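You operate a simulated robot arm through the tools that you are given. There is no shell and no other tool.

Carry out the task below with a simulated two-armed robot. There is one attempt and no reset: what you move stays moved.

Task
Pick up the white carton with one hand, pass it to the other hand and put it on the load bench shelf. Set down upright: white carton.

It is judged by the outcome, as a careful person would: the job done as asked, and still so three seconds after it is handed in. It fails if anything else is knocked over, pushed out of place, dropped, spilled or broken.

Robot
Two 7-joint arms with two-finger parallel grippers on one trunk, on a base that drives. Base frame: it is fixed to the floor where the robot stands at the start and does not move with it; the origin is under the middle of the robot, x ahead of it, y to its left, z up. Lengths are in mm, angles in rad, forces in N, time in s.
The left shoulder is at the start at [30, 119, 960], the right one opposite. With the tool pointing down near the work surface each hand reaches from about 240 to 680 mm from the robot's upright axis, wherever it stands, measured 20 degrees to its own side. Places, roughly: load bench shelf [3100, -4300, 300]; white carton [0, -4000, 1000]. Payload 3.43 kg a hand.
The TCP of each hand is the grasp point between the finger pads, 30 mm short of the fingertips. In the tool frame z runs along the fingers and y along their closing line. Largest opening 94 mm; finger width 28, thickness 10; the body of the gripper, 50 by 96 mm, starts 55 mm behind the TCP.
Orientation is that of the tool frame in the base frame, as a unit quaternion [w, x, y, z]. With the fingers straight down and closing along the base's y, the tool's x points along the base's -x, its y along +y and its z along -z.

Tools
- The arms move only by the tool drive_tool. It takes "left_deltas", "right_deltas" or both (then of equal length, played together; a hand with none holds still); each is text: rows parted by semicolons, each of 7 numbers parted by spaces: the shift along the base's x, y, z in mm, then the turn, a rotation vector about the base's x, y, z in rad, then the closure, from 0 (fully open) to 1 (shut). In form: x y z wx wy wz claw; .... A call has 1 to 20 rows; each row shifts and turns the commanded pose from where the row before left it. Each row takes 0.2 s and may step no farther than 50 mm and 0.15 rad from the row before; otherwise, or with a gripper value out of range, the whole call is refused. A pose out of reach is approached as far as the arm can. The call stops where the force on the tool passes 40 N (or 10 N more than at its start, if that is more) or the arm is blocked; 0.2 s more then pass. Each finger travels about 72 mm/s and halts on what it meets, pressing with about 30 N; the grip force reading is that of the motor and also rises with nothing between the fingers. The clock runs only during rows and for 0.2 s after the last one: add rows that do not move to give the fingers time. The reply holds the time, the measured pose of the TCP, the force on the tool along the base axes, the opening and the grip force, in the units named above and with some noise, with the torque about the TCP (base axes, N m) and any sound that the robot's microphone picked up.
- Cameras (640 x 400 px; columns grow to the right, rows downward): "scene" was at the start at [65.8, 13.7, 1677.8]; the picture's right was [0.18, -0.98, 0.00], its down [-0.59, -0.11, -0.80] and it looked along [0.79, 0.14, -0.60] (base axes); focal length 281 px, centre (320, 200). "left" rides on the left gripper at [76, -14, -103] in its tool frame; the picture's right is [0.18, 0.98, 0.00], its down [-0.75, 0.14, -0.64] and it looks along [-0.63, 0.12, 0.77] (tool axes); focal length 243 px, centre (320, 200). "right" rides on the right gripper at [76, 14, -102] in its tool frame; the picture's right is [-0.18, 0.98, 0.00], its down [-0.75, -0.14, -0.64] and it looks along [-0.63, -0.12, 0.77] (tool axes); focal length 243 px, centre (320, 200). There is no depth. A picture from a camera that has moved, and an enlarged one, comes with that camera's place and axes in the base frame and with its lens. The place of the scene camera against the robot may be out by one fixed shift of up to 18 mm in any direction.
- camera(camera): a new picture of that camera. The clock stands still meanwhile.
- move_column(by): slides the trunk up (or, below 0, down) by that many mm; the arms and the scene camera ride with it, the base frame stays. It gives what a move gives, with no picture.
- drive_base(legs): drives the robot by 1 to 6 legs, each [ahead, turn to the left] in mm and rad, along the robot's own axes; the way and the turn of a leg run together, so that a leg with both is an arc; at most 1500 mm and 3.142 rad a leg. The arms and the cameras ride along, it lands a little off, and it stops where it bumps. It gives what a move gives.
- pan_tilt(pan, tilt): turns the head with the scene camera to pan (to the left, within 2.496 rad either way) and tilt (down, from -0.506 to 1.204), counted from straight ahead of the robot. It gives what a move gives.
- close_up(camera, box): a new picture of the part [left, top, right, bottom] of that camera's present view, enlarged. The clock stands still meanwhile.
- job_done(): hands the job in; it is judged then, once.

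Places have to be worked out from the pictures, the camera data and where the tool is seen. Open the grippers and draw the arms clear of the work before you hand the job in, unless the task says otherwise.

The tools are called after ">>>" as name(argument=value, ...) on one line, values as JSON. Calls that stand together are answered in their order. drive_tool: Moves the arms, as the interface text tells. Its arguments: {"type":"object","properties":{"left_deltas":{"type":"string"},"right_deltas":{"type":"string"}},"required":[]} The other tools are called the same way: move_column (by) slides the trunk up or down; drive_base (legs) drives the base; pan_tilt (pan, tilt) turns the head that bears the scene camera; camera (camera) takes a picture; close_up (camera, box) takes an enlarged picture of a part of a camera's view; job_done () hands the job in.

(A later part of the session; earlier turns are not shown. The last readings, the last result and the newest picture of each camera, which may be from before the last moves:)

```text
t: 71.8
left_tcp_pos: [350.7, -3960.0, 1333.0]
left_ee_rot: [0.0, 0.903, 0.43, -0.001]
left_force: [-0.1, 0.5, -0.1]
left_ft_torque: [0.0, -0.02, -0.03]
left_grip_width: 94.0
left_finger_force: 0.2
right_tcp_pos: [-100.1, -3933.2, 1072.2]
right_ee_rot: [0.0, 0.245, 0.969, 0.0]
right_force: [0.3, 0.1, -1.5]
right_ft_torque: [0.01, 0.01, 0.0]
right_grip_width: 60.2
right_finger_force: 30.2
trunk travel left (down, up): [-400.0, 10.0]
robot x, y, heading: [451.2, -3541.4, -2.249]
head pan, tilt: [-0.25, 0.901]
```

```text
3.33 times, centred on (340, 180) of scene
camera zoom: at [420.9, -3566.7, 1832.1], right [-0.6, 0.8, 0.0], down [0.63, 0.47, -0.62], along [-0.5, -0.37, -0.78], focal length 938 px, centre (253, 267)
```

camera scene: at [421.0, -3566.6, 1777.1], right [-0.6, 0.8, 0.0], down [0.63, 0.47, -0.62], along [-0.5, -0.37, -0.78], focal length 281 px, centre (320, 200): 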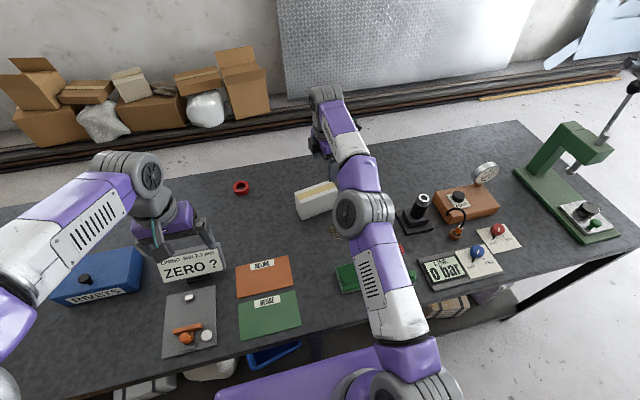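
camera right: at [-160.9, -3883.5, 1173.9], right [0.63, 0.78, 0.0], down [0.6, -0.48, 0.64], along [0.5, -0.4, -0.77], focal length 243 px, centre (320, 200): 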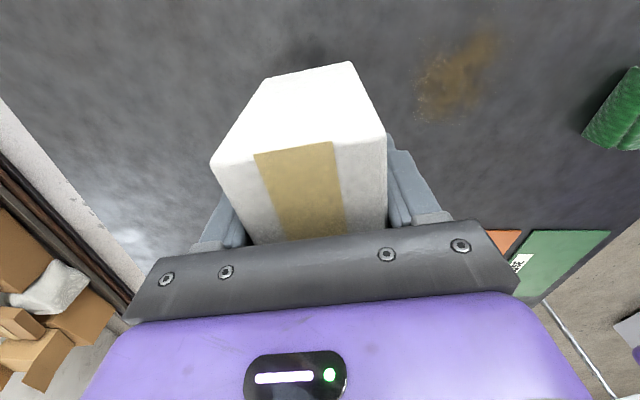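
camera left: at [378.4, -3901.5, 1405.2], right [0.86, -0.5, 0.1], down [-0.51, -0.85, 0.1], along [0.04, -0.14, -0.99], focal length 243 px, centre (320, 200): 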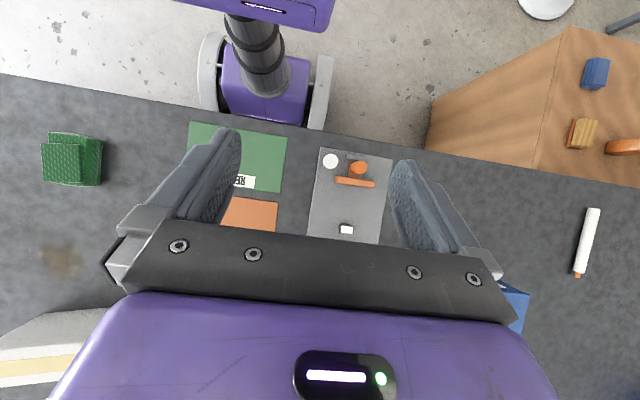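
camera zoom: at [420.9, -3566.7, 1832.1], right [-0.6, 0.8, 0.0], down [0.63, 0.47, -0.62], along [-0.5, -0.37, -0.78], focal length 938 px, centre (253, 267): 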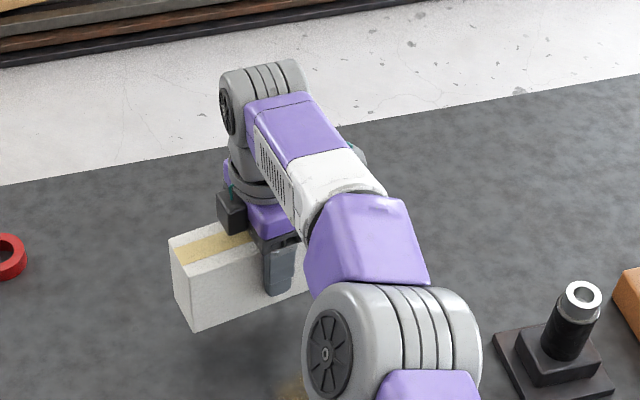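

The carton is light (≈ 0.15 kg) and hangs level. I lift it further and draw it toward me before backing away from the bench.

>>> drive_tool(right_deltas="0 0 30 0 0 0 1; 0 0 30 0 0 0 1; 19 23.3 15 0 0 0 1; 22 27 10 0 0 0 1; 22 27 10 0 0 0 1; 22 27 5 0 0 0 1; 22 27 0 0 0 0 1; 0 0 0 0 0 0 1")

>>> drive_base(legs=[[-420, 0]])

>>> pan_tilt(pan=0.0, tilt=0.9)

>>> camera(camera="scene")

```text
t: 73.5
left_tcp_pos: [349.4, -3961.0, 1332.9]
left_ee_rot: [0.0, 0.903, 0.43, 0.0]
left_force: [0.4, -0.4, 0.0]
left_ft_torque: [0.0, 0.0, 0.0]
left_grip_width: 94.2
left_finger_force: 0.0
right_tcp_pos: [7.0, -3803.4, 1171.5]
right_ee_rot: [0.0, 0.245, 0.97, 0.0]
right_force: [-0.5, 0.9, -2.3]
right_ft_torque: [0.0, 0.07, 0.01]
right_grip_width: 60.2
right_finger_force: 29.9
trunk travel left (down, up): [-400.0, 10.0]
robot x, y, heading: [450.1, -3541.9, -2.252]
head pan, tilt: [-0.25, 0.901]
```

```text
t: 76.2
left_tcp_pos: [616.6, -3632.0, 1331.8]
left_ee_rot: [0.0, 0.902, 0.432, 0.0]
left_force: [1.3, 0.4, 0.3]
left_ft_torque: [0.0, 0.02, 0.03]
left_grip_width: 94.1
left_finger_force: 0.1
right_tcp_pos: [274.3, -3475.1, 1172.7]
right_ee_rot: [0.0, 0.243, 0.97, -0.001]
right_force: [1.0, -0.3, -2.4]
right_ft_torque: [0.03, 0.03, -0.03]
right_grip_width: 59.9
right_finger_force: 30.2
trunk travel left (down, up): [-400.0, 10.0]
robot x, y, heading: [718.3, -3217.3, -2.246]
head pan, tilt: [-0.25, 0.901]
```

```text
t: 76.9
left_tcp_pos: [616.6, -3631.6, 1333.8]
left_ee_rot: [0.001, 0.902, 0.432, 0.0]
left_force: [1.0, -0.2, 0.0]
left_ft_torque: [0.04, 0.03, 0.0]
left_grip_width: 93.9
left_finger_force: 0.1
right_tcp_pos: [274.1, -3474.4, 1169.6]
right_ee_rot: [0.0, 0.243, 0.97, 0.001]
right_force: [0.6, 0.4, -1.5]
right_ft_torque: [0.05, 0.06, -0.01]
right_grip_width: 60.2
right_finger_force: 29.5
trunk travel left (down, up): [-400.0, 10.0]
robot x, y, heading: [717.1, -3214.4, -2.249]
head pan, tilt: [0.0, 0.901]
```

```text
taken
camera scene: at [698.8, -3251.5, 1832.1], right [-0.78, 0.63, 0.0], down [0.49, 0.61, -0.62], along [-0.39, -0.48, -0.78], focal length 281 px, centre (320, 200)
```

scene: 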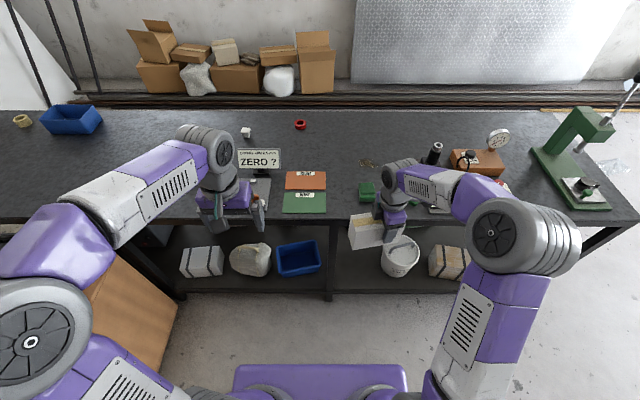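

Robot now stands clear of the bench with the carton level in the right hand. I turn the left hand (yaw -1.38 rad, then roll 60°) so that its fingers point to the right and 30° down, ready to take the carton's left end.

>>> drive_tool(left_deltas="0 0 0 0 0 -0.1384 0; 0 0 0 0 0 -0.1384 0; 0 0 0 0 0 -0.1384 0; 0 0 0 0 0 -0.1384 0; 0 0 0 0 0 -0.1384 0; 0 0 0 0 0 -0.1384 0; 0 0 0 0 0 -0.1384 0; 0 0 0 0 0 -0.1384 0; 0 0 0 0 0 -0.1384 0; 0 0 0 0 0 -0.1384 0; 0 0 0 0.0705 0.1319 0 0; 0 0 0 0.0705 0.1319 0 0; 0 0 0 0.0705 0.1319 0 0; 0 0 0 0.0705 0.1319 0 0; 0 0 0 0.0705 0.1319 0 0; 0 0 0 0.0705 0.1319 0 0; 0 0 0 0.0705 0.1319 0 0; 0 0 0 0 0 0 0")

>>> camera(camera="left")

>>> camera(camera="scene")

```text
t: 80.7
left_tcp_pos: [615.5, -3630.5, 1333.9]
left_ee_rot: [-0.122, 0.84, -0.211, -0.485]
left_force: [-1.0, 0.6, -0.6]
left_ft_torque: [-0.01, 0.0, 0.0]
left_grip_width: 94.0
left_finger_force: 0.0
right_tcp_pos: [272.9, -3474.5, 1171.9]
right_ee_rot: [0.0, 0.243, 0.97, 0.0]
right_force: [0.1, -0.1, -2.4]
right_ft_torque: [0.01, 0.08, 0.02]
right_grip_width: 60.2
right_finger_force: 29.8
trunk travel left (down, up): [-400.0, 10.0]
robot x, y, heading: [716.2, -3213.1, -2.248]
head pan, tilt: [0.0, 0.901]
```

```text
taken
camera left: at [734.7, -3677.9, 1318.0], right [-0.38, -0.91, -0.16], down [0.09, -0.21, 0.97], along [-0.92, 0.36, 0.16], focal length 243 px, centre (320, 200)
```

left: 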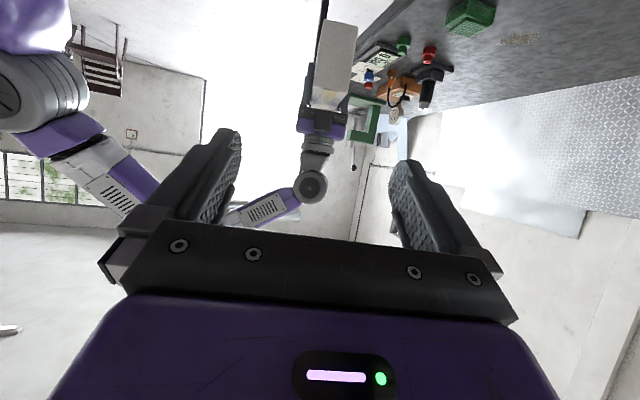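

```text
taken
camera scene: at [698.7, -3251.1, 1832.1], right [-0.78, 0.63, 0.0], down [0.49, 0.61, -0.62], along [-0.39, -0.48, -0.78], focal length 281 px, centre (320, 200)
```

scene: 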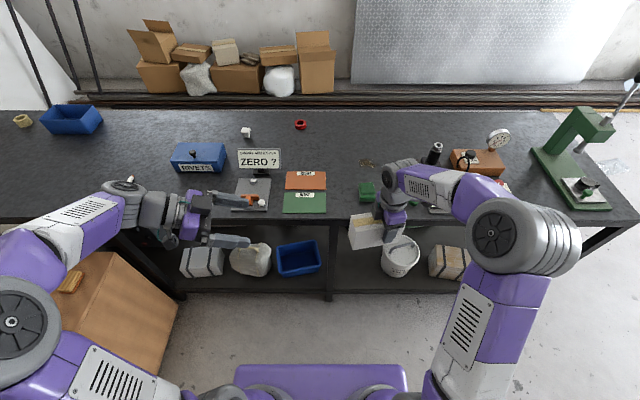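

The left hand now points right and 30° down. I zoom its camera on the carton and the right gripper to see what could get in the way.

>>> close_up(camera="left", box=[270, 10, 400, 150])

>>> close_up(camera="scene", box=[330, 150, 450, 260])

>>> close_up(camera="scene", box=[120, 150, 290, 270])

```text
2.86 times, centred on (335, 80) of left
camera zoom: at [734.7, -3677.9, 1318.0], right [-0.38, -0.91, -0.16], down [0.09, -0.21, 0.97], along [-0.92, 0.36, 0.16], focal length 693 px, centre (277, 543)
```

zoom: 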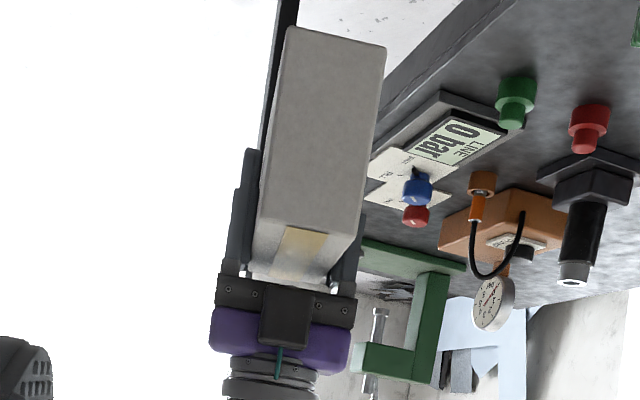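

```text
3.64 times, centred on (390, 205) of scene
camera zoom: at [698.7, -3251.1, 1832.1], right [-0.78, 0.63, 0.0], down [0.49, 0.61, -0.62], along [-0.39, -0.48, -0.78], focal length 1023 px, centre (66, 182)
```

zoom: 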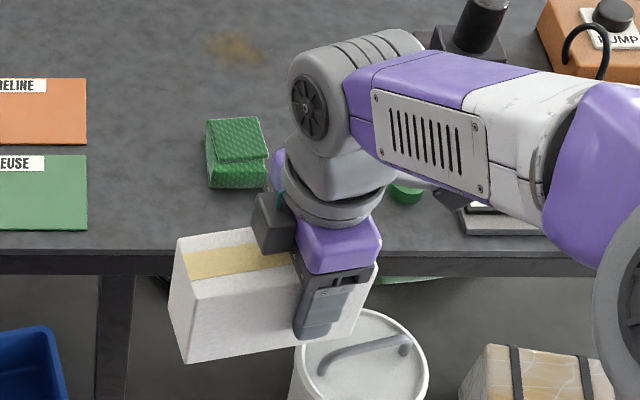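

```text
3.33 times, centred on (205, 210) of scene
camera zoom: at [698.7, -3251.1, 1832.1], right [-0.78, 0.63, 0.0], down [0.49, 0.61, -0.62], along [-0.39, -0.48, -0.78], focal length 938 px, centre (703, 167)
```

zoom: 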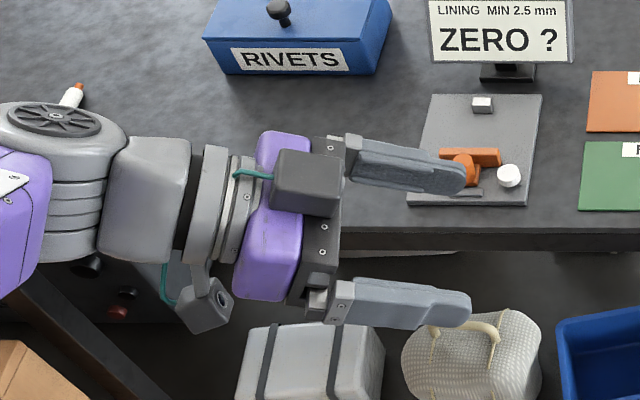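

The right gripper has a small connector box on its left side, reaching about 60 mm from its axis, but a level approach to the left end clears it by ~27 mm. I shift the carton 80 mm toward the middle and bring the left hand to a pre-grasp 130 mm off the carton's left end at mid height.

>>> drive_tool(right_deltas="31.1 -25.1 0 0 0 0 1; 31.2 -25.1 0 0 0 0 1; 0 0 0 0 0 0 1")

>>> drive_tool(left_deltas="-20.8 2.3 -35.4 0 0 0 0; -20.8 2.3 -35.4 0 0 0 0; -20.8 2.3 -35.4 0 0 0 0; -20.8 2.3 -35.4 0 0 0 0; -20.8 2.3 -35.4 0 0 0 0; 0 0 0 0 0 0 0")

>>> camera(camera="left")

>>> pan_tilt(pan=-0.1, tilt=1.1)

>>> camera(camera="scene")

```text
t: 81.5
left_tcp_pos: [616.1, -3631.5, 1332.3]
left_ee_rot: [-0.121, 0.84, -0.21, -0.485]
left_force: [-0.9, -0.6, 0.7]
left_ft_torque: [0.0, -0.02, -0.03]
left_grip_width: 93.8
left_finger_force: 0.0
right_tcp_pos: [334.7, -3524.9, 1170.9]
right_ee_rot: [0.001, 0.244, 0.97, 0.0]
right_force: [-0.4, 0.7, -2.5]
right_ft_torque: [0.03, 0.04, 0.0]
right_grip_width: 59.8
right_finger_force: 30.0
trunk travel left (down, up): [-400.0, 10.0]
robot x, y, heading: [713.2, -3213.4, -2.247]
head pan, tilt: [0.0, 0.901]
```

```text
t: 82.9
left_tcp_pos: [512.4, -3619.4, 1153.5]
left_ee_rot: [-0.121, 0.84, -0.21, -0.485]
left_force: [0.1, 0.1, 0.3]
left_ft_torque: [0.04, 0.0, -0.01]
left_grip_width: 94.1
left_finger_force: 0.1
right_tcp_pos: [335.6, -3524.7, 1170.9]
right_ee_rot: [0.001, 0.243, 0.97, 0.0]
right_force: [-0.8, 0.3, -2.6]
right_ft_torque: [0.04, 0.09, -0.01]
right_grip_width: 60.2
right_finger_force: 29.9
trunk travel left (down, up): [-400.0, 10.0]
robot x, y, heading: [716.5, -3212.0, -2.245]
head pan, tilt: [0.0, 0.901]
```

```text
taken
camera left: at [631.1, -3667.3, 1140.4], right [-0.38, -0.91, -0.16], down [0.09, -0.21, 0.97], along [-0.92, 0.36, 0.16], focal length 243 px, centre (320, 200)
```

left: 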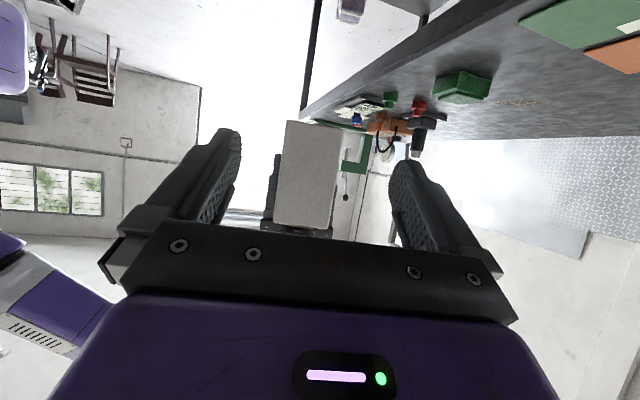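

```text
t: 83.7
left_tcp_pos: [511.5, -3620.8, 1154.8]
left_ee_rot: [-0.121, 0.84, -0.21, -0.485]
left_force: [0.4, -0.5, -0.4]
left_ft_torque: [-0.01, -0.03, 0.0]
left_grip_width: 94.0
left_finger_force: 0.0
right_tcp_pos: [336.7, -3526.1, 1169.8]
right_ee_rot: [0.0, 0.243, 0.97, 0.0]
right_force: [-0.5, -0.3, -2.0]
right_ft_torque: [0.05, 0.04, 0.0]
right_grip_width: 60.0
right_finger_force: 30.3
trunk travel left (down, up): [-400.0, 10.0]
robot x, y, heading: [715.1, -3211.8, -2.252]
head pan, tilt: [-0.099, 1.1]
```

```text
taken
camera scene: at [701.9, -3238.0, 1818.3], right [-0.71, 0.7, 0.0], down [0.62, 0.64, -0.45], along [-0.32, -0.32, -0.89], focal length 281 px, centre (320, 200)
```

scene: 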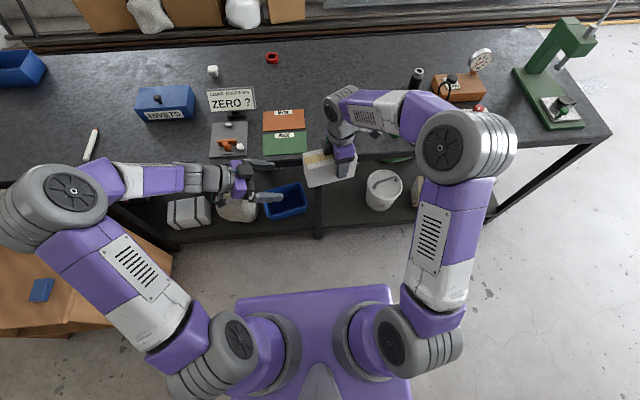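

The left camera shows the carton's end exactly where predicted, centred on the left gripper's line. I advance the left hand 105 mm along the carton's axis and check.

>>> drive_tool(left_deltas="-23.2 12.4 0 0 0 0 0; -23.2 12.4 0 0 0 0 0; -23.1 12.3 0 0 0 0 0; -23.1 12.3 0 0 0 0 0; 0 0 0 0 0 0 0")

>>> camera(camera="left")

>>> close_up(camera="scene", box=[230, 110, 390, 220])

>>> camera(camera="right")

```text
t: 84.8
left_tcp_pos: [419.5, -3570.5, 1155.2]
left_ee_rot: [-0.121, 0.84, -0.21, -0.486]
left_force: [0.0, -0.2, 0.2]
left_ft_torque: [0.02, 0.03, 0.01]
left_grip_width: 94.2
left_finger_force: 0.1
right_tcp_pos: [337.4, -3525.0, 1171.3]
right_ee_rot: [0.0, 0.242, 0.97, 0.001]
right_force: [0.7, -0.4, -1.7]
right_ft_torque: [0.06, 0.04, 0.03]
right_grip_width: 59.9
right_finger_force: 29.8
trunk travel left (down, up): [-400.0, 10.0]
robot x, y, heading: [721.0, -3214.3, -2.255]
head pan, tilt: [-0.099, 1.1]
```

```text
taken
camera left: at [538.1, -3618.0, 1140.8], right [-0.38, -0.91, -0.16], down [0.09, -0.21, 0.97], along [-0.92, 0.36, 0.16], focal length 243 px, centre (320, 200)
```

left: 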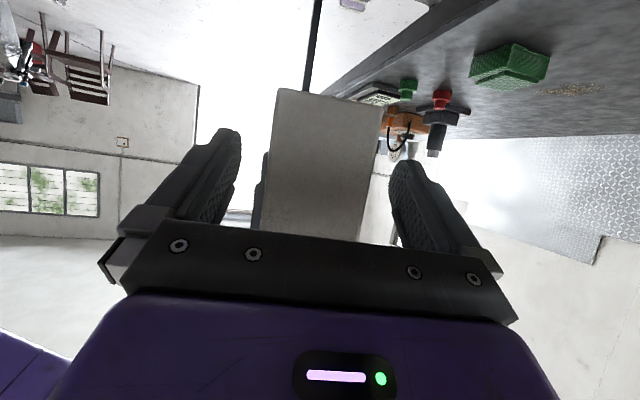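

```text
3.64 times, centred on (310, 165) of scene
camera zoom: at [702.6, -3237.8, 1818.3], right [-0.71, 0.7, 0.0], down [0.62, 0.64, -0.45], along [-0.32, -0.32, -0.89], focal length 1023 px, centre (356, 327)
```

zoom: 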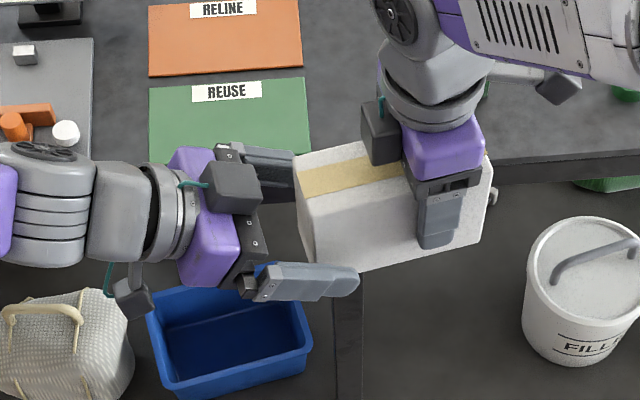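

```text
taken
camera right: at [275.2, -3476.5, 1272.9], right [0.63, 0.78, 0.0], down [0.6, -0.48, 0.64], along [0.5, -0.4, -0.77], focal length 243 px, centre (320, 200)
```

right: 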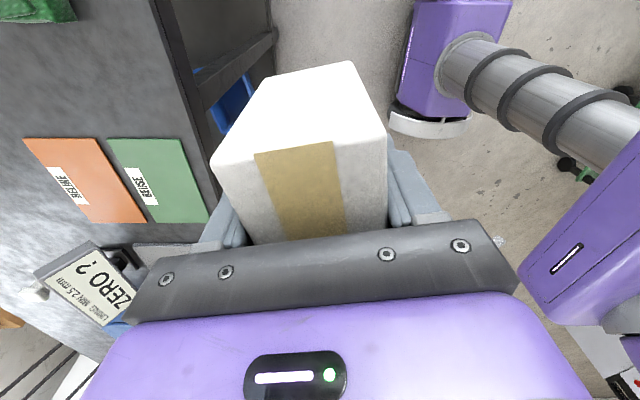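

Fingers straddle the left end cleanly and the two connector boxes stay ~55 mm apart. I advance the last 24 mm and then close the left gripper while the right hand holds.

>>> drive_tool(left_deltas="-10.6 5.6 0 0 0 0 0; -10.6 5.7 0 0 0 0 0; 0 0 0 0 0 0 0; 0 0 0 0 0 0 1; 0 0 0 0 0 0 1; 0 0 0 0 0 0 1; 0 0 0 0 0 0 1; 0 0 0 0 0 0 1")

>>> camera(camera="left")

>>> close_up(camera="scene", box=[230, 110, 390, 220])

```text
t: 86.7
left_tcp_pos: [397.9, -3558.9, 1156.8]
left_ee_rot: [-0.122, 0.84, -0.211, -0.485]
left_force: [1.3, 2.2, 1.2]
left_ft_torque: [-0.02, 0.1, 0.0]
left_grip_width: 60.0
left_finger_force: 30.3
right_tcp_pos: [335.1, -3526.1, 1169.8]
right_ee_rot: [0.0, 0.243, 0.97, 0.0]
right_force: [-1.5, -3.1, -3.1]
right_ft_torque: [0.03, 0.03, -0.27]
right_grip_width: 60.3
right_finger_force: 30.1
trunk travel left (down, up): [-400.0, 10.0]
robot x, y, heading: [721.0, -3211.8, -2.248]
head pan, tilt: [-0.099, 1.1]
```

```text
taken
camera left: at [516.9, -3606.2, 1141.0], right [-0.38, -0.91, -0.16], down [0.09, -0.21, 0.97], along [-0.92, 0.36, 0.16], focal length 243 px, centre (320, 200)
```

left: 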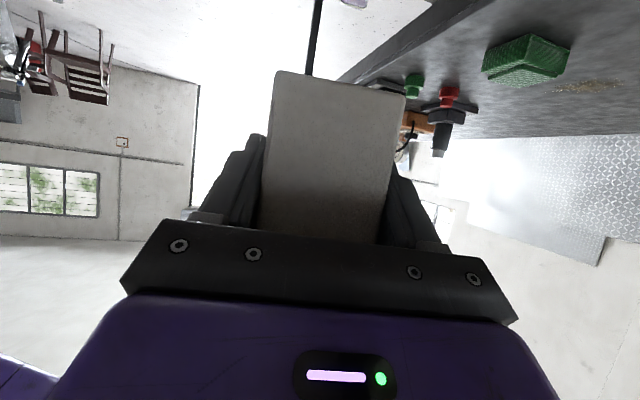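

```text
3.64 times, centred on (310, 165) of scene
camera zoom: at [702.0, -3237.8, 1818.3], right [-0.71, 0.7, 0.0], down [0.62, 0.64, -0.45], along [-0.32, -0.32, -0.89], focal length 1023 px, centre (356, 327)
```

zoom: 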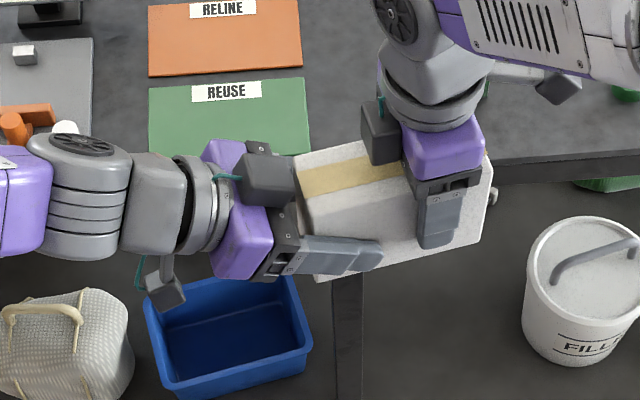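

Both hands hold the carton (60 mm, 30 N each) with small forces. Now I open the right gripper while the left keeps holding.

>>> drive_tool(left_deltas="0 0 0 0 0 0 1; 0 0 0 0 0 0 1; 0 0 0 0 0 0 1; 0 0 0 0 0 0 1", right_deltas="0 0 0 0 0 0 0; 0 0 0 0 0 0 0; 0 0 0 0 0 0 0; 0 0 0 0 0 0 0")

>>> close_up(camera="scene", box=[230, 110, 390, 220])

>>> camera(camera="right")

```text
t: 87.7
left_tcp_pos: [398.0, -3559.2, 1157.0]
left_ee_rot: [-0.121, 0.84, -0.21, -0.485]
left_force: [0.0, 0.9, -0.6]
left_ft_torque: [-0.03, -0.06, 0.01]
left_grip_width: 60.2
left_finger_force: 30.2
right_tcp_pos: [335.5, -3526.1, 1169.9]
right_ee_rot: [0.0, 0.243, 0.97, 0.0]
right_force: [0.5, -0.4, 0.9]
right_ft_torque: [-0.03, 0.0, 0.01]
right_grip_width: 94.1
right_finger_force: 0.1
trunk travel left (down, up): [-400.0, 10.0]
robot x, y, heading: [714.6, -3214.6, -2.244]
head pan, tilt: [-0.099, 1.1]
```

```text
3.64 times, centred on (310, 165) of scene
camera zoom: at [702.0, -3237.8, 1818.3], right [-0.71, 0.7, 0.0], down [0.62, 0.64, -0.45], along [-0.32, -0.32, -0.89], focal length 1023 px, centre (356, 327)
```

zoom: 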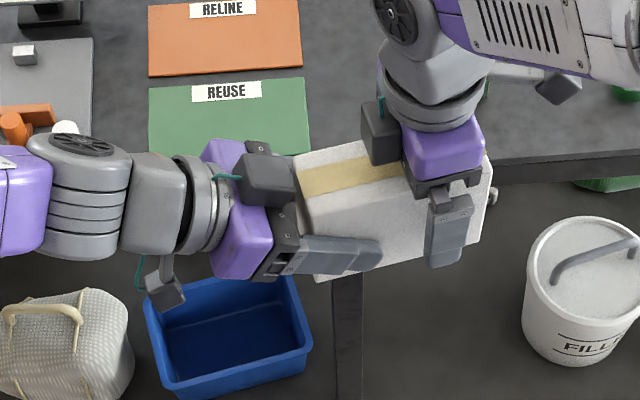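

```text
taken
camera right: at [274.7, -3476.4, 1272.7], right [0.63, 0.78, 0.0], down [0.6, -0.48, 0.64], along [0.5, -0.4, -0.77], focal length 243 px, centre (320, 200)
```

right: 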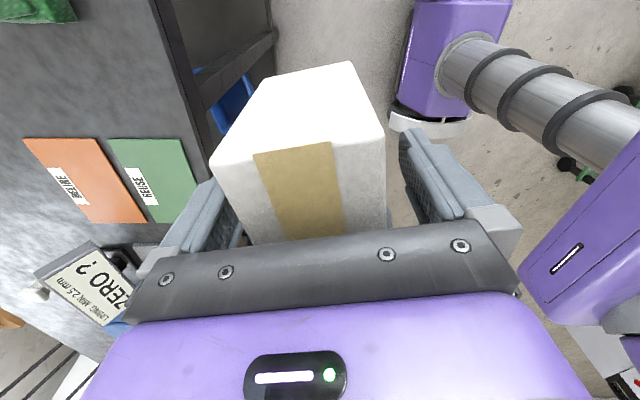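

The carton stays put in the left hand with the right fingers fully open. I raise the right hand straight up 120 mm and then move it off to the right.

>>> drive_tool(right_deltas="0 0 30 0 0 0 0; 0 0 45 0 0 0 0; 0 0 45 0 0 0 0; -35 28.3 0 0 0 0 0; -35 28.3 0 0 0 0 0; -35 28.3 0 0 0 0 0; 0 0 0 0 0 0 0")

>>> camera(camera="scene")

>>> close_up(camera="scene", box=[230, 110, 390, 220])

```text
t: 89.2
left_tcp_pos: [399.6, -3560.2, 1156.3]
left_ee_rot: [-0.122, 0.84, -0.21, -0.486]
left_force: [-0.8, -0.7, 0.8]
left_ft_torque: [-0.06, -0.09, -0.03]
left_grip_width: 60.1
left_finger_force: 30.0
right_tcp_pos: [231.1, -3440.9, 1291.7]
right_ee_rot: [0.0, 0.243, 0.97, 0.001]
right_force: [-0.6, 0.5, -0.1]
right_ft_torque: [0.01, -0.04, 0.01]
right_grip_width: 94.0
right_finger_force: 0.1
trunk travel left (down, up): [-400.0, 10.0]
robot x, y, heading: [718.7, -3214.2, -2.249]
head pan, tilt: [-0.099, 1.1]
```

```text
taken
camera scene: at [702.5, -3238.4, 1818.3], right [-0.71, 0.7, 0.0], down [0.62, 0.64, -0.45], along [-0.32, -0.32, -0.89], focal length 281 px, centre (320, 200)
```

scene: 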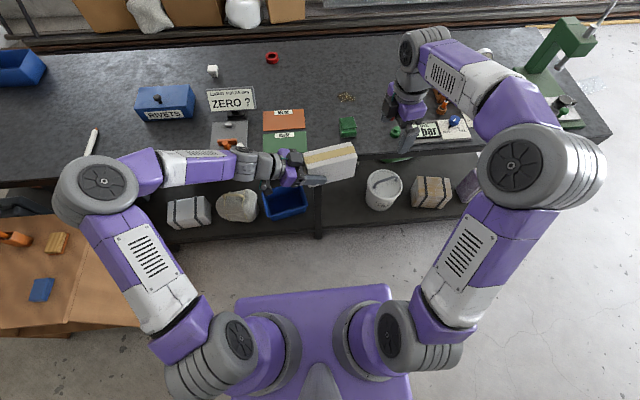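

```text
3.64 times, centred on (310, 165) of scene
camera zoom: at [702.5, -3238.4, 1818.3], right [-0.71, 0.7, 0.0], down [0.62, 0.64, -0.45], along [-0.32, -0.32, -0.89], focal length 1023 px, centre (356, 327)
```

zoom: 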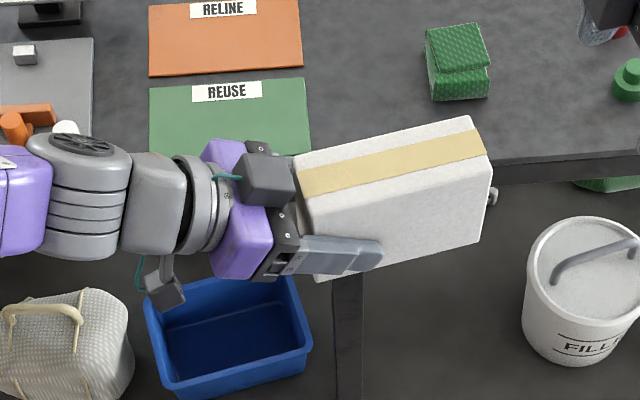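

The handover succeeded: the carton is level in the left hand and the right hand is free. I turn left to face along the corridor and look at the way to the load bench.

>>> drive_base(legs=[[0, 1.9]])

>>> pan_tilt(pan=0.0, tilt=0.5)

>>> camera(camera="scene")

```text
t: 94.2
left_tcp_pos: [1145.4, -3408.7, 1154.2]
left_ee_rot: [0.322, 0.663, 0.557, -0.383]
left_force: [-0.7, 0.3, 0.0]
left_ft_torque: [0.07, -0.02, 0.02]
left_grip_width: 59.8
left_finger_force: 30.1
right_tcp_pos: [1084.5, -3604.0, 1291.3]
right_ee_rot: [0.0, -0.644, 0.765, 0.0]
right_force: [0.5, -0.5, -0.6]
right_ft_torque: [-0.01, 0.01, -0.02]
right_grip_width: 93.9
right_finger_force: 0.0
trunk travel left (down, up): [-400.0, 10.0]
robot x, y, heading: [716.4, -3213.7, -0.36]
head pan, tilt: [-0.099, 1.1]
```

```text
t: 95.2
left_tcp_pos: [1144.8, -3408.0, 1155.3]
left_ee_rot: [0.322, 0.662, 0.558, -0.383]
left_force: [0.1, 0.3, 0.2]
left_ft_torque: [0.09, -0.05, -0.01]
left_grip_width: 60.2
left_finger_force: 29.8
right_tcp_pos: [1085.1, -3607.2, 1292.4]
right_ee_rot: [0.0, -0.644, 0.765, 0.0]
right_force: [0.0, 0.2, -0.6]
right_ft_torque: [-0.01, 0.01, 0.0]
right_grip_width: 94.1
right_finger_force: 0.2
trunk travel left (down, up): [-400.0, 10.0]
robot x, y, heading: [718.3, -3214.0, -0.359]
head pan, tilt: [0.0, 0.499]
```

```text
taken
camera scene: at [784.9, -3237.5, 1865.9], right [-0.35, -0.94, 0.0], down [-0.45, 0.17, -0.88], along [0.82, -0.31, -0.48], focal length 281 px, centre (320, 200)
```

scene: 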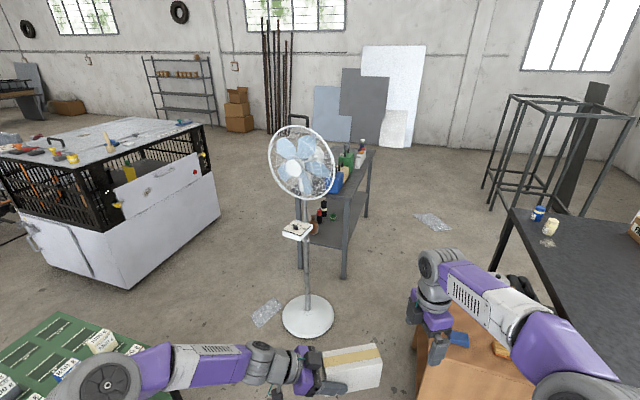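

The fan base is at ≈ [2220, -3677] with radius ≈ 205. The left arm hides the corner of the green table, so I look there from another head angle.

>>> pan_tilt(pan=0.7, tilt=0.75)

>>> camera(camera="scene")

>>> camera(camera="left")

```text
t: 96.3
left_tcp_pos: [1145.6, -3407.8, 1156.7]
left_ee_rot: [0.321, 0.663, 0.558, -0.383]
left_force: [-0.1, -0.2, -0.5]
left_ft_torque: [0.12, 0.02, 0.01]
left_grip_width: 60.3
left_finger_force: 30.1
right_tcp_pos: [1083.5, -3604.3, 1292.1]
right_ee_rot: [0.0, -0.644, 0.765, 0.0]
right_force: [0.0, 0.2, 0.3]
right_ft_torque: [0.02, -0.01, -0.01]
right_grip_width: 93.7
right_finger_force: 0.1
trunk travel left (down, up): [-400.0, 10.0]
robot x, y, heading: [718.5, -3213.7, -0.355]
head pan, tilt: [0.7, 0.75]
```

```text
taken
camera scene: at [777.8, -3177.9, 1844.0], right [0.33, -0.94, 0.0], down [-0.64, -0.23, -0.73], along [0.69, 0.24, -0.68], focal length 281 px, centre (320, 200)
```

scene: 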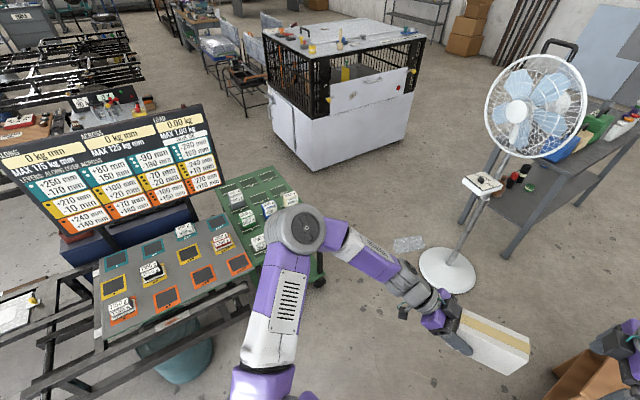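

```text
taken
camera left: at [1152.6, -3280.9, 1140.9], right [0.98, -0.08, -0.16], down [0.17, 0.15, 0.97], along [-0.05, -0.99, 0.16], focal length 243 px, centre (320, 200)
```

left: 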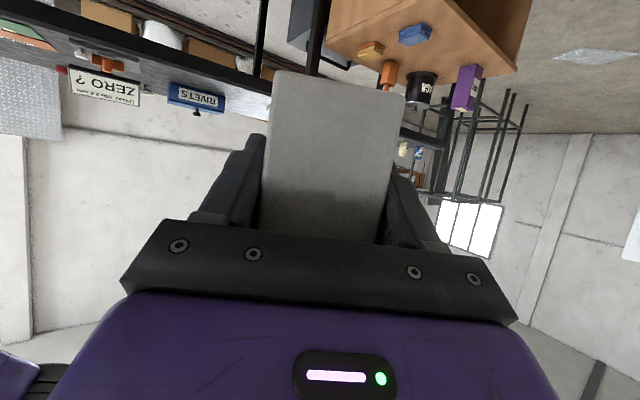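

The green cart's near caster is at ≈ [1796, -2789], so the gap between cart and fan is ~760 mm clear. My elbows stick out ~500 mm, so I stretch the right arm forward (away from the carton) to make that side narrow.

>>> drive_tool(right_deltas="42.5 -1.6 0 0 0 0 0; 42.5 -1.6 0 0 0 0 0; 42.5 -1.6 0 0 0 0 0; 25 -9 -20 0 0 0 0; 20 -7 -30 0 0 0 0; 0 0 0 0 0 0 0")

>>> pan_tilt(pan=0.0, tilt=1.0)

>>> camera(camera="scene")

```text
t: 97.7
left_tcp_pos: [1145.8, -3407.6, 1155.1]
left_ee_rot: [0.322, 0.662, 0.558, -0.383]
left_force: [0.0, 0.4, 0.5]
left_ft_torque: [0.11, -0.01, 0.01]
left_grip_width: 60.2
left_finger_force: 30.0
right_tcp_pos: [1240.2, -3615.7, 1237.7]
right_ee_rot: [0.0, -0.645, 0.764, 0.001]
right_force: [0.9, 1.0, -0.1]
right_ft_torque: [0.03, -0.01, 0.01]
right_grip_width: 94.4
right_finger_force: 0.1
right hand out of reach, approached as far as the arm can: row 4, 5
trunk travel left (down, up): [-400.0, 10.0]
robot x, y, heading: [718.0, -3212.9, -0.357]
head pan, tilt: [0.7, 0.75]
```

```text
t: 98.7
left_tcp_pos: [1144.4, -3408.1, 1155.7]
left_ee_rot: [0.321, 0.663, 0.557, -0.383]
left_force: [-0.1, -0.3, 0.4]
left_ft_torque: [0.09, -0.05, -0.03]
left_grip_width: 60.3
left_finger_force: 29.9
right_tcp_pos: [1240.0, -3616.7, 1237.0]
right_ee_rot: [0.0, -0.644, 0.765, 0.0]
right_force: [-0.9, 0.6, 1.1]
right_ft_torque: [0.05, -0.02, -0.03]
right_grip_width: 94.1
right_finger_force: 0.1
trunk travel left (down, up): [-400.0, 10.0]
robot x, y, heading: [719.7, -3217.7, -0.364]
head pan, tilt: [0.0, 1.0]
```

```text
taken
camera scene: at [765.0, -3229.9, 1824.9], right [-0.35, -0.94, 0.0], down [-0.79, 0.29, -0.54], along [0.51, -0.19, -0.84], focal length 281 px, centre (320, 200)
```

scene: 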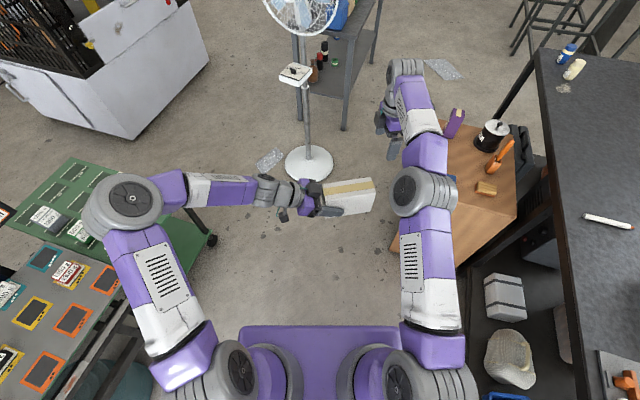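

The right arm is now slim and the way is open. I turn to heading ≈ 0.06 and drive 1200 mm to the middle of the gap between cart and fan, then check.

>>> drive_base(legs=[[0, 0.423], [850, 0]])

>>> camera(camera="scene")

```text
t: 104.5
left_tcp_pos: [2037.3, -3162.1, 1154.4]
left_ee_rot: [0.394, 0.531, 0.684, -0.306]
left_force: [-0.5, -0.1, -0.4]
left_ft_torque: [0.11, 0.0, 0.0]
left_grip_width: 60.3
left_finger_force: 30.2
right_tcp_pos: [2209.2, -3312.5, 1236.9]
right_ee_rot: [0.0, 0.79, -0.613, 0.0]
right_force: [0.1, -0.2, 1.0]
right_ft_torque: [-0.01, 0.01, 0.02]
right_grip_width: 93.8
right_finger_force: 0.1
trunk travel left (down, up): [-400.0, 10.0]
robot x, y, heading: [1568.9, -3158.6, 0.069]
head pan, tilt: [0.0, 1.0]
```

```text
taken
camera scene: at [1617.1, -3159.2, 1824.9], right [0.06, -1.0, 0.0], down [-0.84, -0.05, -0.54], along [0.54, 0.03, -0.84], focal length 281 px, centre (320, 200)
```

scene: 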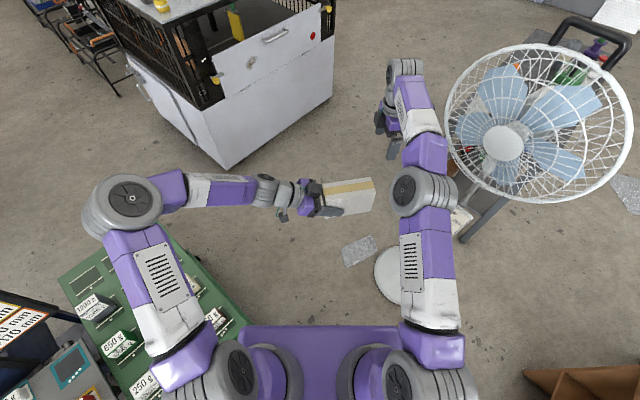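

The fan's head leans toward my path: its near edge is only ~60 mm outside my right elbow's line. I shift both hands 150 mm to the left together so the right side becomes slimmer before going on.

>>> drive_tool(left_deltas="-2.6 37.4 0 0 0 0 1; -2.6 37.4 0 0 0 0 1; -2.6 37.4 0 0 0 0 1; -2.6 37.4 0 0 0 0 1; 0 0 0 0 0 0 1", right_deltas="-2.6 37.4 0 0 0 0 0; -2.6 37.4 0 0 0 0 0; -2.6 37.4 0 0 0 0 0; -2.6 37.4 0 0 0 0 0; 0 0 0 0 0 0 0")

>>> camera(camera="scene")

```text
t: 105.7
left_tcp_pos: [2028.6, -3014.9, 1156.0]
left_ee_rot: [0.394, 0.532, 0.684, -0.306]
left_force: [0.0, 0.6, 0.4]
left_ft_torque: [0.1, 0.03, 0.01]
left_grip_width: 60.3
left_finger_force: 30.0
right_tcp_pos: [2186.7, -3165.7, 1232.9]
right_ee_rot: [0.0, 0.79, -0.614, -0.001]
right_force: [0.0, -0.4, 0.3]
right_ft_torque: [0.01, 0.01, 0.02]
right_grip_width: 94.3
right_finger_force: 0.0
right hand out of reach, approached as far as the arm can: row 3, 4
trunk travel left (down, up): [-400.0, 10.0]
robot x, y, heading: [1568.6, -3162.5, 0.062]
head pan, tilt: [0.0, 1.0]
```

```text
taken
camera scene: at [1618.0, -3161.5, 1824.9], right [0.06, -1.0, 0.0], down [-0.84, -0.05, -0.54], along [0.54, 0.04, -0.84], focal length 281 px, centre (320, 200)
```

scene: 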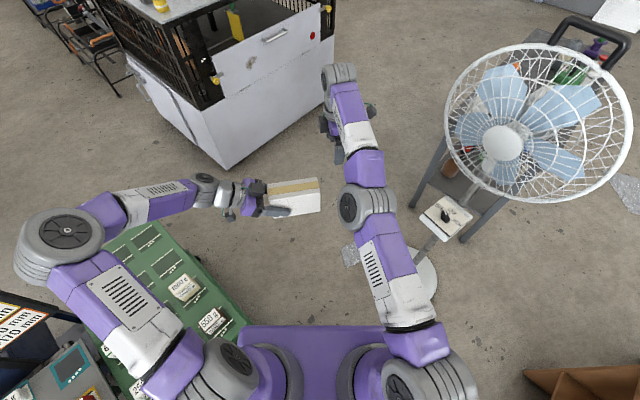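

The right arm is now slim. I go on 300 mm, turn left 0.335 rad, and pass the fan for 500 mm along heading ≈ 0.45.

>>> drive_base(legs=[[0, 0.05], [303, 0], [0, 0.335]])

>>> camera(camera="scene")

```text
t: 109.2
left_tcp_pos: [2240.5, -2817.9, 1154.9]
left_ee_rot: [0.446, 0.392, 0.772, -0.227]
left_force: [0.0, 0.0, 0.2]
left_ft_torque: [0.06, 0.09, 0.02]
left_grip_width: 60.0
left_finger_force: 30.2
right_tcp_pos: [2442.7, -2899.4, 1235.0]
right_ee_rot: [0.001, 0.892, -0.451, -0.001]
right_force: [-0.6, 0.3, -0.1]
right_ft_torque: [0.0, -0.03, 0.03]
right_grip_width: 93.9
right_finger_force: 0.0
trunk travel left (down, up): [-400.0, 10.0]
robot x, y, heading: [1867.8, -3126.5, 0.445]
head pan, tilt: [0.0, 1.0]
```

```text
taken
camera scene: at [1913.2, -3110.3, 1824.9], right [0.43, -0.9, 0.0], down [-0.76, -0.36, -0.54], along [0.49, 0.23, -0.84], focal length 281 px, centre (320, 200)
```

scene: 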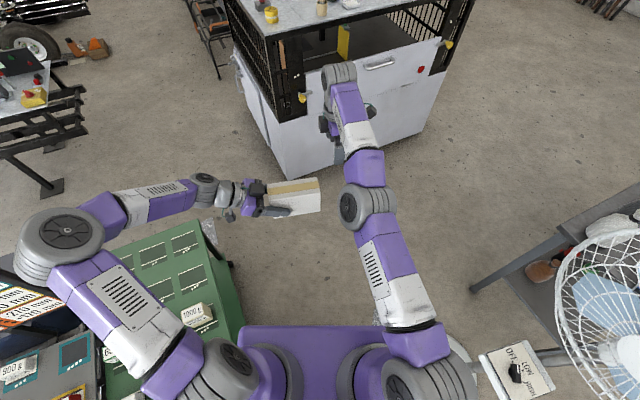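

Clear of the fan (its edge ~450 mm to the right). I continue 450 mm and then turn right toward the load bench's left side.

>>> drive_base(legs=[[450, 0], [0, -0.78], [700, 0]])

>>> pan_tilt(pan=-0.6, tilt=0.6)

>>> camera(camera="scene")

```text
t: 117.4
left_tcp_pos: [3408.9, -3212.6, 1154.5]
left_ee_rot: [0.325, 0.658, 0.563, -0.38]
left_force: [-0.4, -0.3, 0.3]
left_ft_torque: [0.09, -0.01, 0.01]
left_grip_width: 60.2
left_finger_force: 30.3
right_tcp_pos: [3495.9, -3413.5, 1234.6]
right_ee_rot: [-0.001, -0.65, 0.76, 0.001]
right_force: [-1.0, 0.4, 0.1]
right_ft_torque: [0.01, 0.0, 0.0]
right_grip_width: 93.9
right_finger_force: 0.0
trunk travel left (down, up): [-400.0, 10.0]
robot x, y, heading: [2928.2, -3167.0, -0.344]
head pan, tilt: [0.0, 1.0]
```

```text
t: 118.4
left_tcp_pos: [3410.6, -3212.2, 1156.4]
left_ee_rot: [0.325, 0.658, 0.563, -0.381]
left_force: [0.8, -0.3, 1.5]
left_ft_torque: [0.09, 0.02, 0.03]
left_grip_width: 60.2
left_finger_force: 29.6
right_tcp_pos: [3495.5, -3413.7, 1234.0]
right_ee_rot: [-0.001, -0.65, 0.76, 0.0]
right_force: [-0.3, -0.5, -0.5]
right_ft_torque: [-0.04, -0.03, 0.0]
right_grip_width: 94.2
right_finger_force: 0.0
trunk travel left (down, up): [-400.0, 10.0]
robot x, y, heading: [2928.0, -3167.7, -0.345]
head pan, tilt: [-0.6, 0.6]
```

```text
taken
camera scene: at [2963.1, -3228.6, 1856.8], right [-0.81, -0.59, 0.0], down [-0.33, 0.46, -0.82], along [0.49, -0.67, -0.57], focal length 281 px, centre (320, 200)
```

scene: 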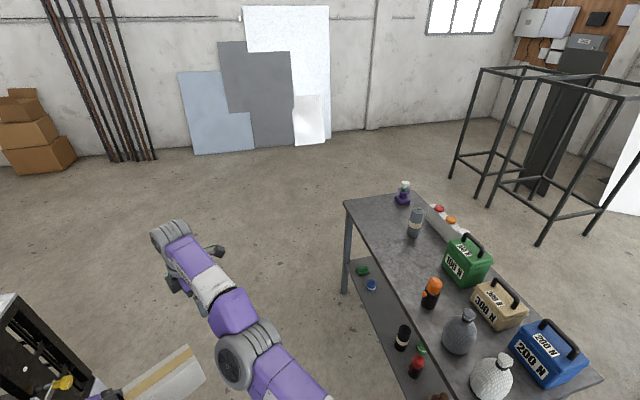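

The load bench's top carries weights and bottles; its shelf has rolls and bottles near both ends. I drive to a spot squarely off its left side and face it to see the shelf.

>>> drive_base(legs=[[660, 0], [0, -1.89]])

>>> pan_tilt(pan=0.0, tilt=0.6)

>>> camera(camera="scene")

```text
t: 126.7
left_tcp_pos: [3348.8, -3824.5, 1155.3]
left_ee_rot: [-0.122, 0.84, -0.211, -0.484]
left_force: [0.6, -0.5, -0.2]
left_ft_torque: [-0.05, -0.07, 0.03]
left_grip_width: 59.9
left_finger_force: 30.0
right_tcp_pos: [3129.8, -3838.5, 1234.1]
right_ee_rot: [0.0, 0.242, 0.97, 0.0]
right_force: [0.0, 0.1, 0.0]
right_ft_torque: [-0.01, -0.03, 0.01]
right_grip_width: 94.0
right_finger_force: 0.0
trunk travel left (down, up): [-400.0, 10.0]
robot x, y, heading: [3550.3, -3385.9, -2.247]
head pan, tilt: [-0.6, 0.6]
```

```text
t: 127.7
left_tcp_pos: [3348.5, -3822.9, 1155.1]
left_ee_rot: [-0.122, 0.84, -0.211, -0.484]
left_force: [-0.1, -0.1, -0.1]
left_ft_torque: [-0.04, -0.07, -0.01]
left_grip_width: 60.2
left_finger_force: 30.0
right_tcp_pos: [3130.9, -3840.0, 1234.1]
right_ee_rot: [0.0, 0.243, 0.97, 0.001]
right_force: [0.1, 0.8, -0.3]
right_ft_torque: [0.02, 0.01, 0.0]
right_grip_width: 93.9
right_finger_force: 0.0
trunk travel left (down, up): [-400.0, 10.0]
robot x, y, heading: [3550.0, -3383.8, -2.246]
head pan, tilt: [0.0, 0.6]
```

```text
taken
camera scene: at [3524.8, -3432.4, 1856.9], right [-0.78, 0.63, 0.0], down [0.35, 0.44, -0.82], along [-0.52, -0.64, -0.57], focal length 281 px, centre (320, 200)
```

scene: 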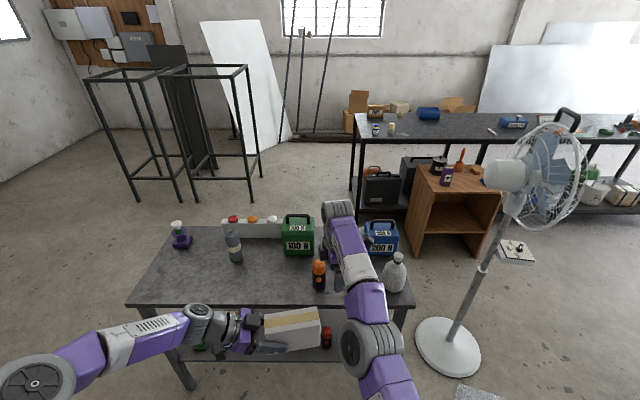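

I'm square to the load bench: its near edge is 776 mm ahead, spanning from 368 mm right to 796 mm left of me. I draw the right arm back and up out of the way, then lower the trunk to look under the top at the shelf.

>>> drive_tool(right_deltas="-35.1 28.1 0 0 0 0 0; -35.1 28.1 0 0 0 0 0; -35.1 28.1 0 0 0 0 0; -35.1 28.1 0 0 0 0 0; 27 33.5 20 0 0 0 0; 27 33.5 20 0 0 0 0; 27 33.5 20 0 0 0 0; 27 33.5 20 0 0 0 0; 27 33.5 20 0 0 0 0; 27 33.5 20 0 0 0 0; 0 0 0 0 0 0 0")

>>> move_column(by=-395)

>>> pan_tilt(pan=0.15, tilt=0.75)

>>> camera(camera="scene")

```text
t: 130.1
left_tcp_pos: [3349.5, -3823.4, 1155.4]
left_ee_rot: [-0.123, 0.84, -0.212, -0.484]
left_force: [0.8, -0.5, -0.2]
left_ft_torque: [-0.06, -0.06, 0.02]
left_grip_width: 59.9
left_finger_force: 30.2
right_tcp_pos: [3009.9, -3675.4, 1388.8]
right_ee_rot: [0.0, 0.243, 0.97, 0.002]
right_force: [-0.7, 0.4, 0.7]
right_ft_torque: [0.01, 0.01, 0.0]
right_grip_width: 94.2
right_finger_force: 0.0
right hand out of reach, approached as far as the arm can: row 1, 2, 5, 6, 7, 8, 9, 10
trunk travel left (down, up): [-400.0, 10.0]
robot x, y, heading: [3553.3, -3385.6, -2.248]
head pan, tilt: [0.0, 0.6]
```

```text
t: 133.8
left_tcp_pos: [3349.6, -3824.0, 760.2]
left_ee_rot: [-0.121, 0.84, -0.21, -0.485]
left_force: [0.5, 0.7, -0.6]
left_ft_torque: [-0.06, -0.08, -0.01]
left_grip_width: 60.1
left_finger_force: 29.8
right_tcp_pos: [3010.3, -3675.9, 994.5]
right_ee_rot: [0.0, 0.242, 0.97, 0.0]
right_force: [-0.3, -0.7, -0.2]
right_ft_torque: [-0.01, 0.01, -0.02]
right_grip_width: 94.0
right_finger_force: 0.0
trunk travel left (down, up): [-5.0, 405.0]
robot x, y, heading: [3551.0, -3384.3, -2.251]
head pan, tilt: [0.0, 0.6]
```

```text
t: 134.5
left_tcp_pos: [3349.2, -3824.4, 760.5]
left_ee_rot: [-0.122, 0.84, -0.211, -0.485]
left_force: [0.3, -0.7, 0.1]
left_ft_torque: [-0.06, -0.06, 0.01]
left_grip_width: 60.1
left_finger_force: 30.1
right_tcp_pos: [3010.1, -3676.8, 993.1]
right_ee_rot: [0.001, 0.242, 0.97, 0.001]
right_force: [-0.2, -0.3, -0.7]
right_ft_torque: [-0.05, -0.02, 0.0]
right_grip_width: 94.1
right_finger_force: 0.0
trunk travel left (down, up): [-5.0, 405.0]
robot x, y, heading: [3548.9, -3385.9, -2.249]
head pan, tilt: [0.15, 0.75]
```

```text
taken
camera scene: at [3538.6, -3435.1, 1449.1], right [-0.86, 0.5, 0.0], down [0.34, 0.59, -0.73], along [-0.37, -0.63, -0.68], focal length 281 px, centre (320, 200)
```

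scene: 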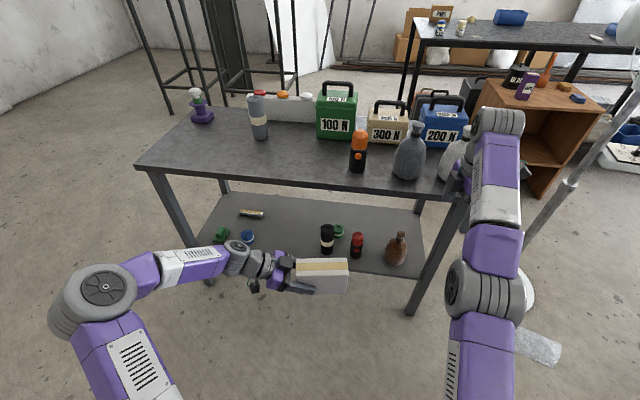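

Now the shelf is visible: rolls at its left end, bottles right of the middle, and a free stretch in between. I zoom in to map it.

>>> close_up(camera="scene", box=[170, 170, 450, 330])

>>> close_up(camera="scene", box=[120, 70, 480, 300])

```text
2.29 times, centred on (310, 250) of scene
camera zoom: at [3538.6, -3435.1, 1449.1], right [-0.86, 0.5, 0.0], down [0.34, 0.59, -0.73], along [-0.37, -0.63, -0.68], focal length 643 px, centre (343, 86)
```

zoom: 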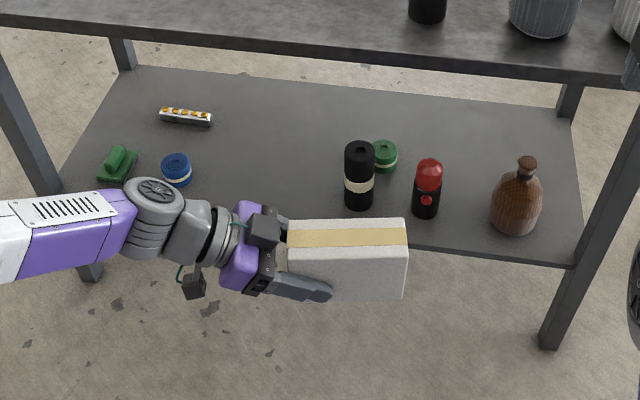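

```text
1.74 times, centred on (300, 185) of scene
camera zoom: at [3538.6, -3435.1, 1449.1], right [-0.86, 0.5, 0.0], down [0.34, 0.59, -0.73], along [-0.37, -0.63, -0.68], focal length 489 px, centre (355, 226)
```

zoom: 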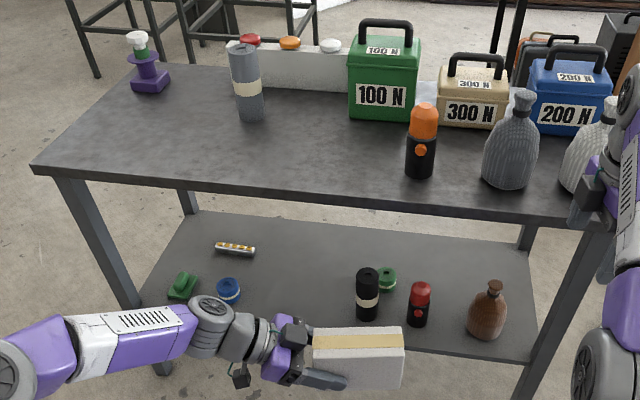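

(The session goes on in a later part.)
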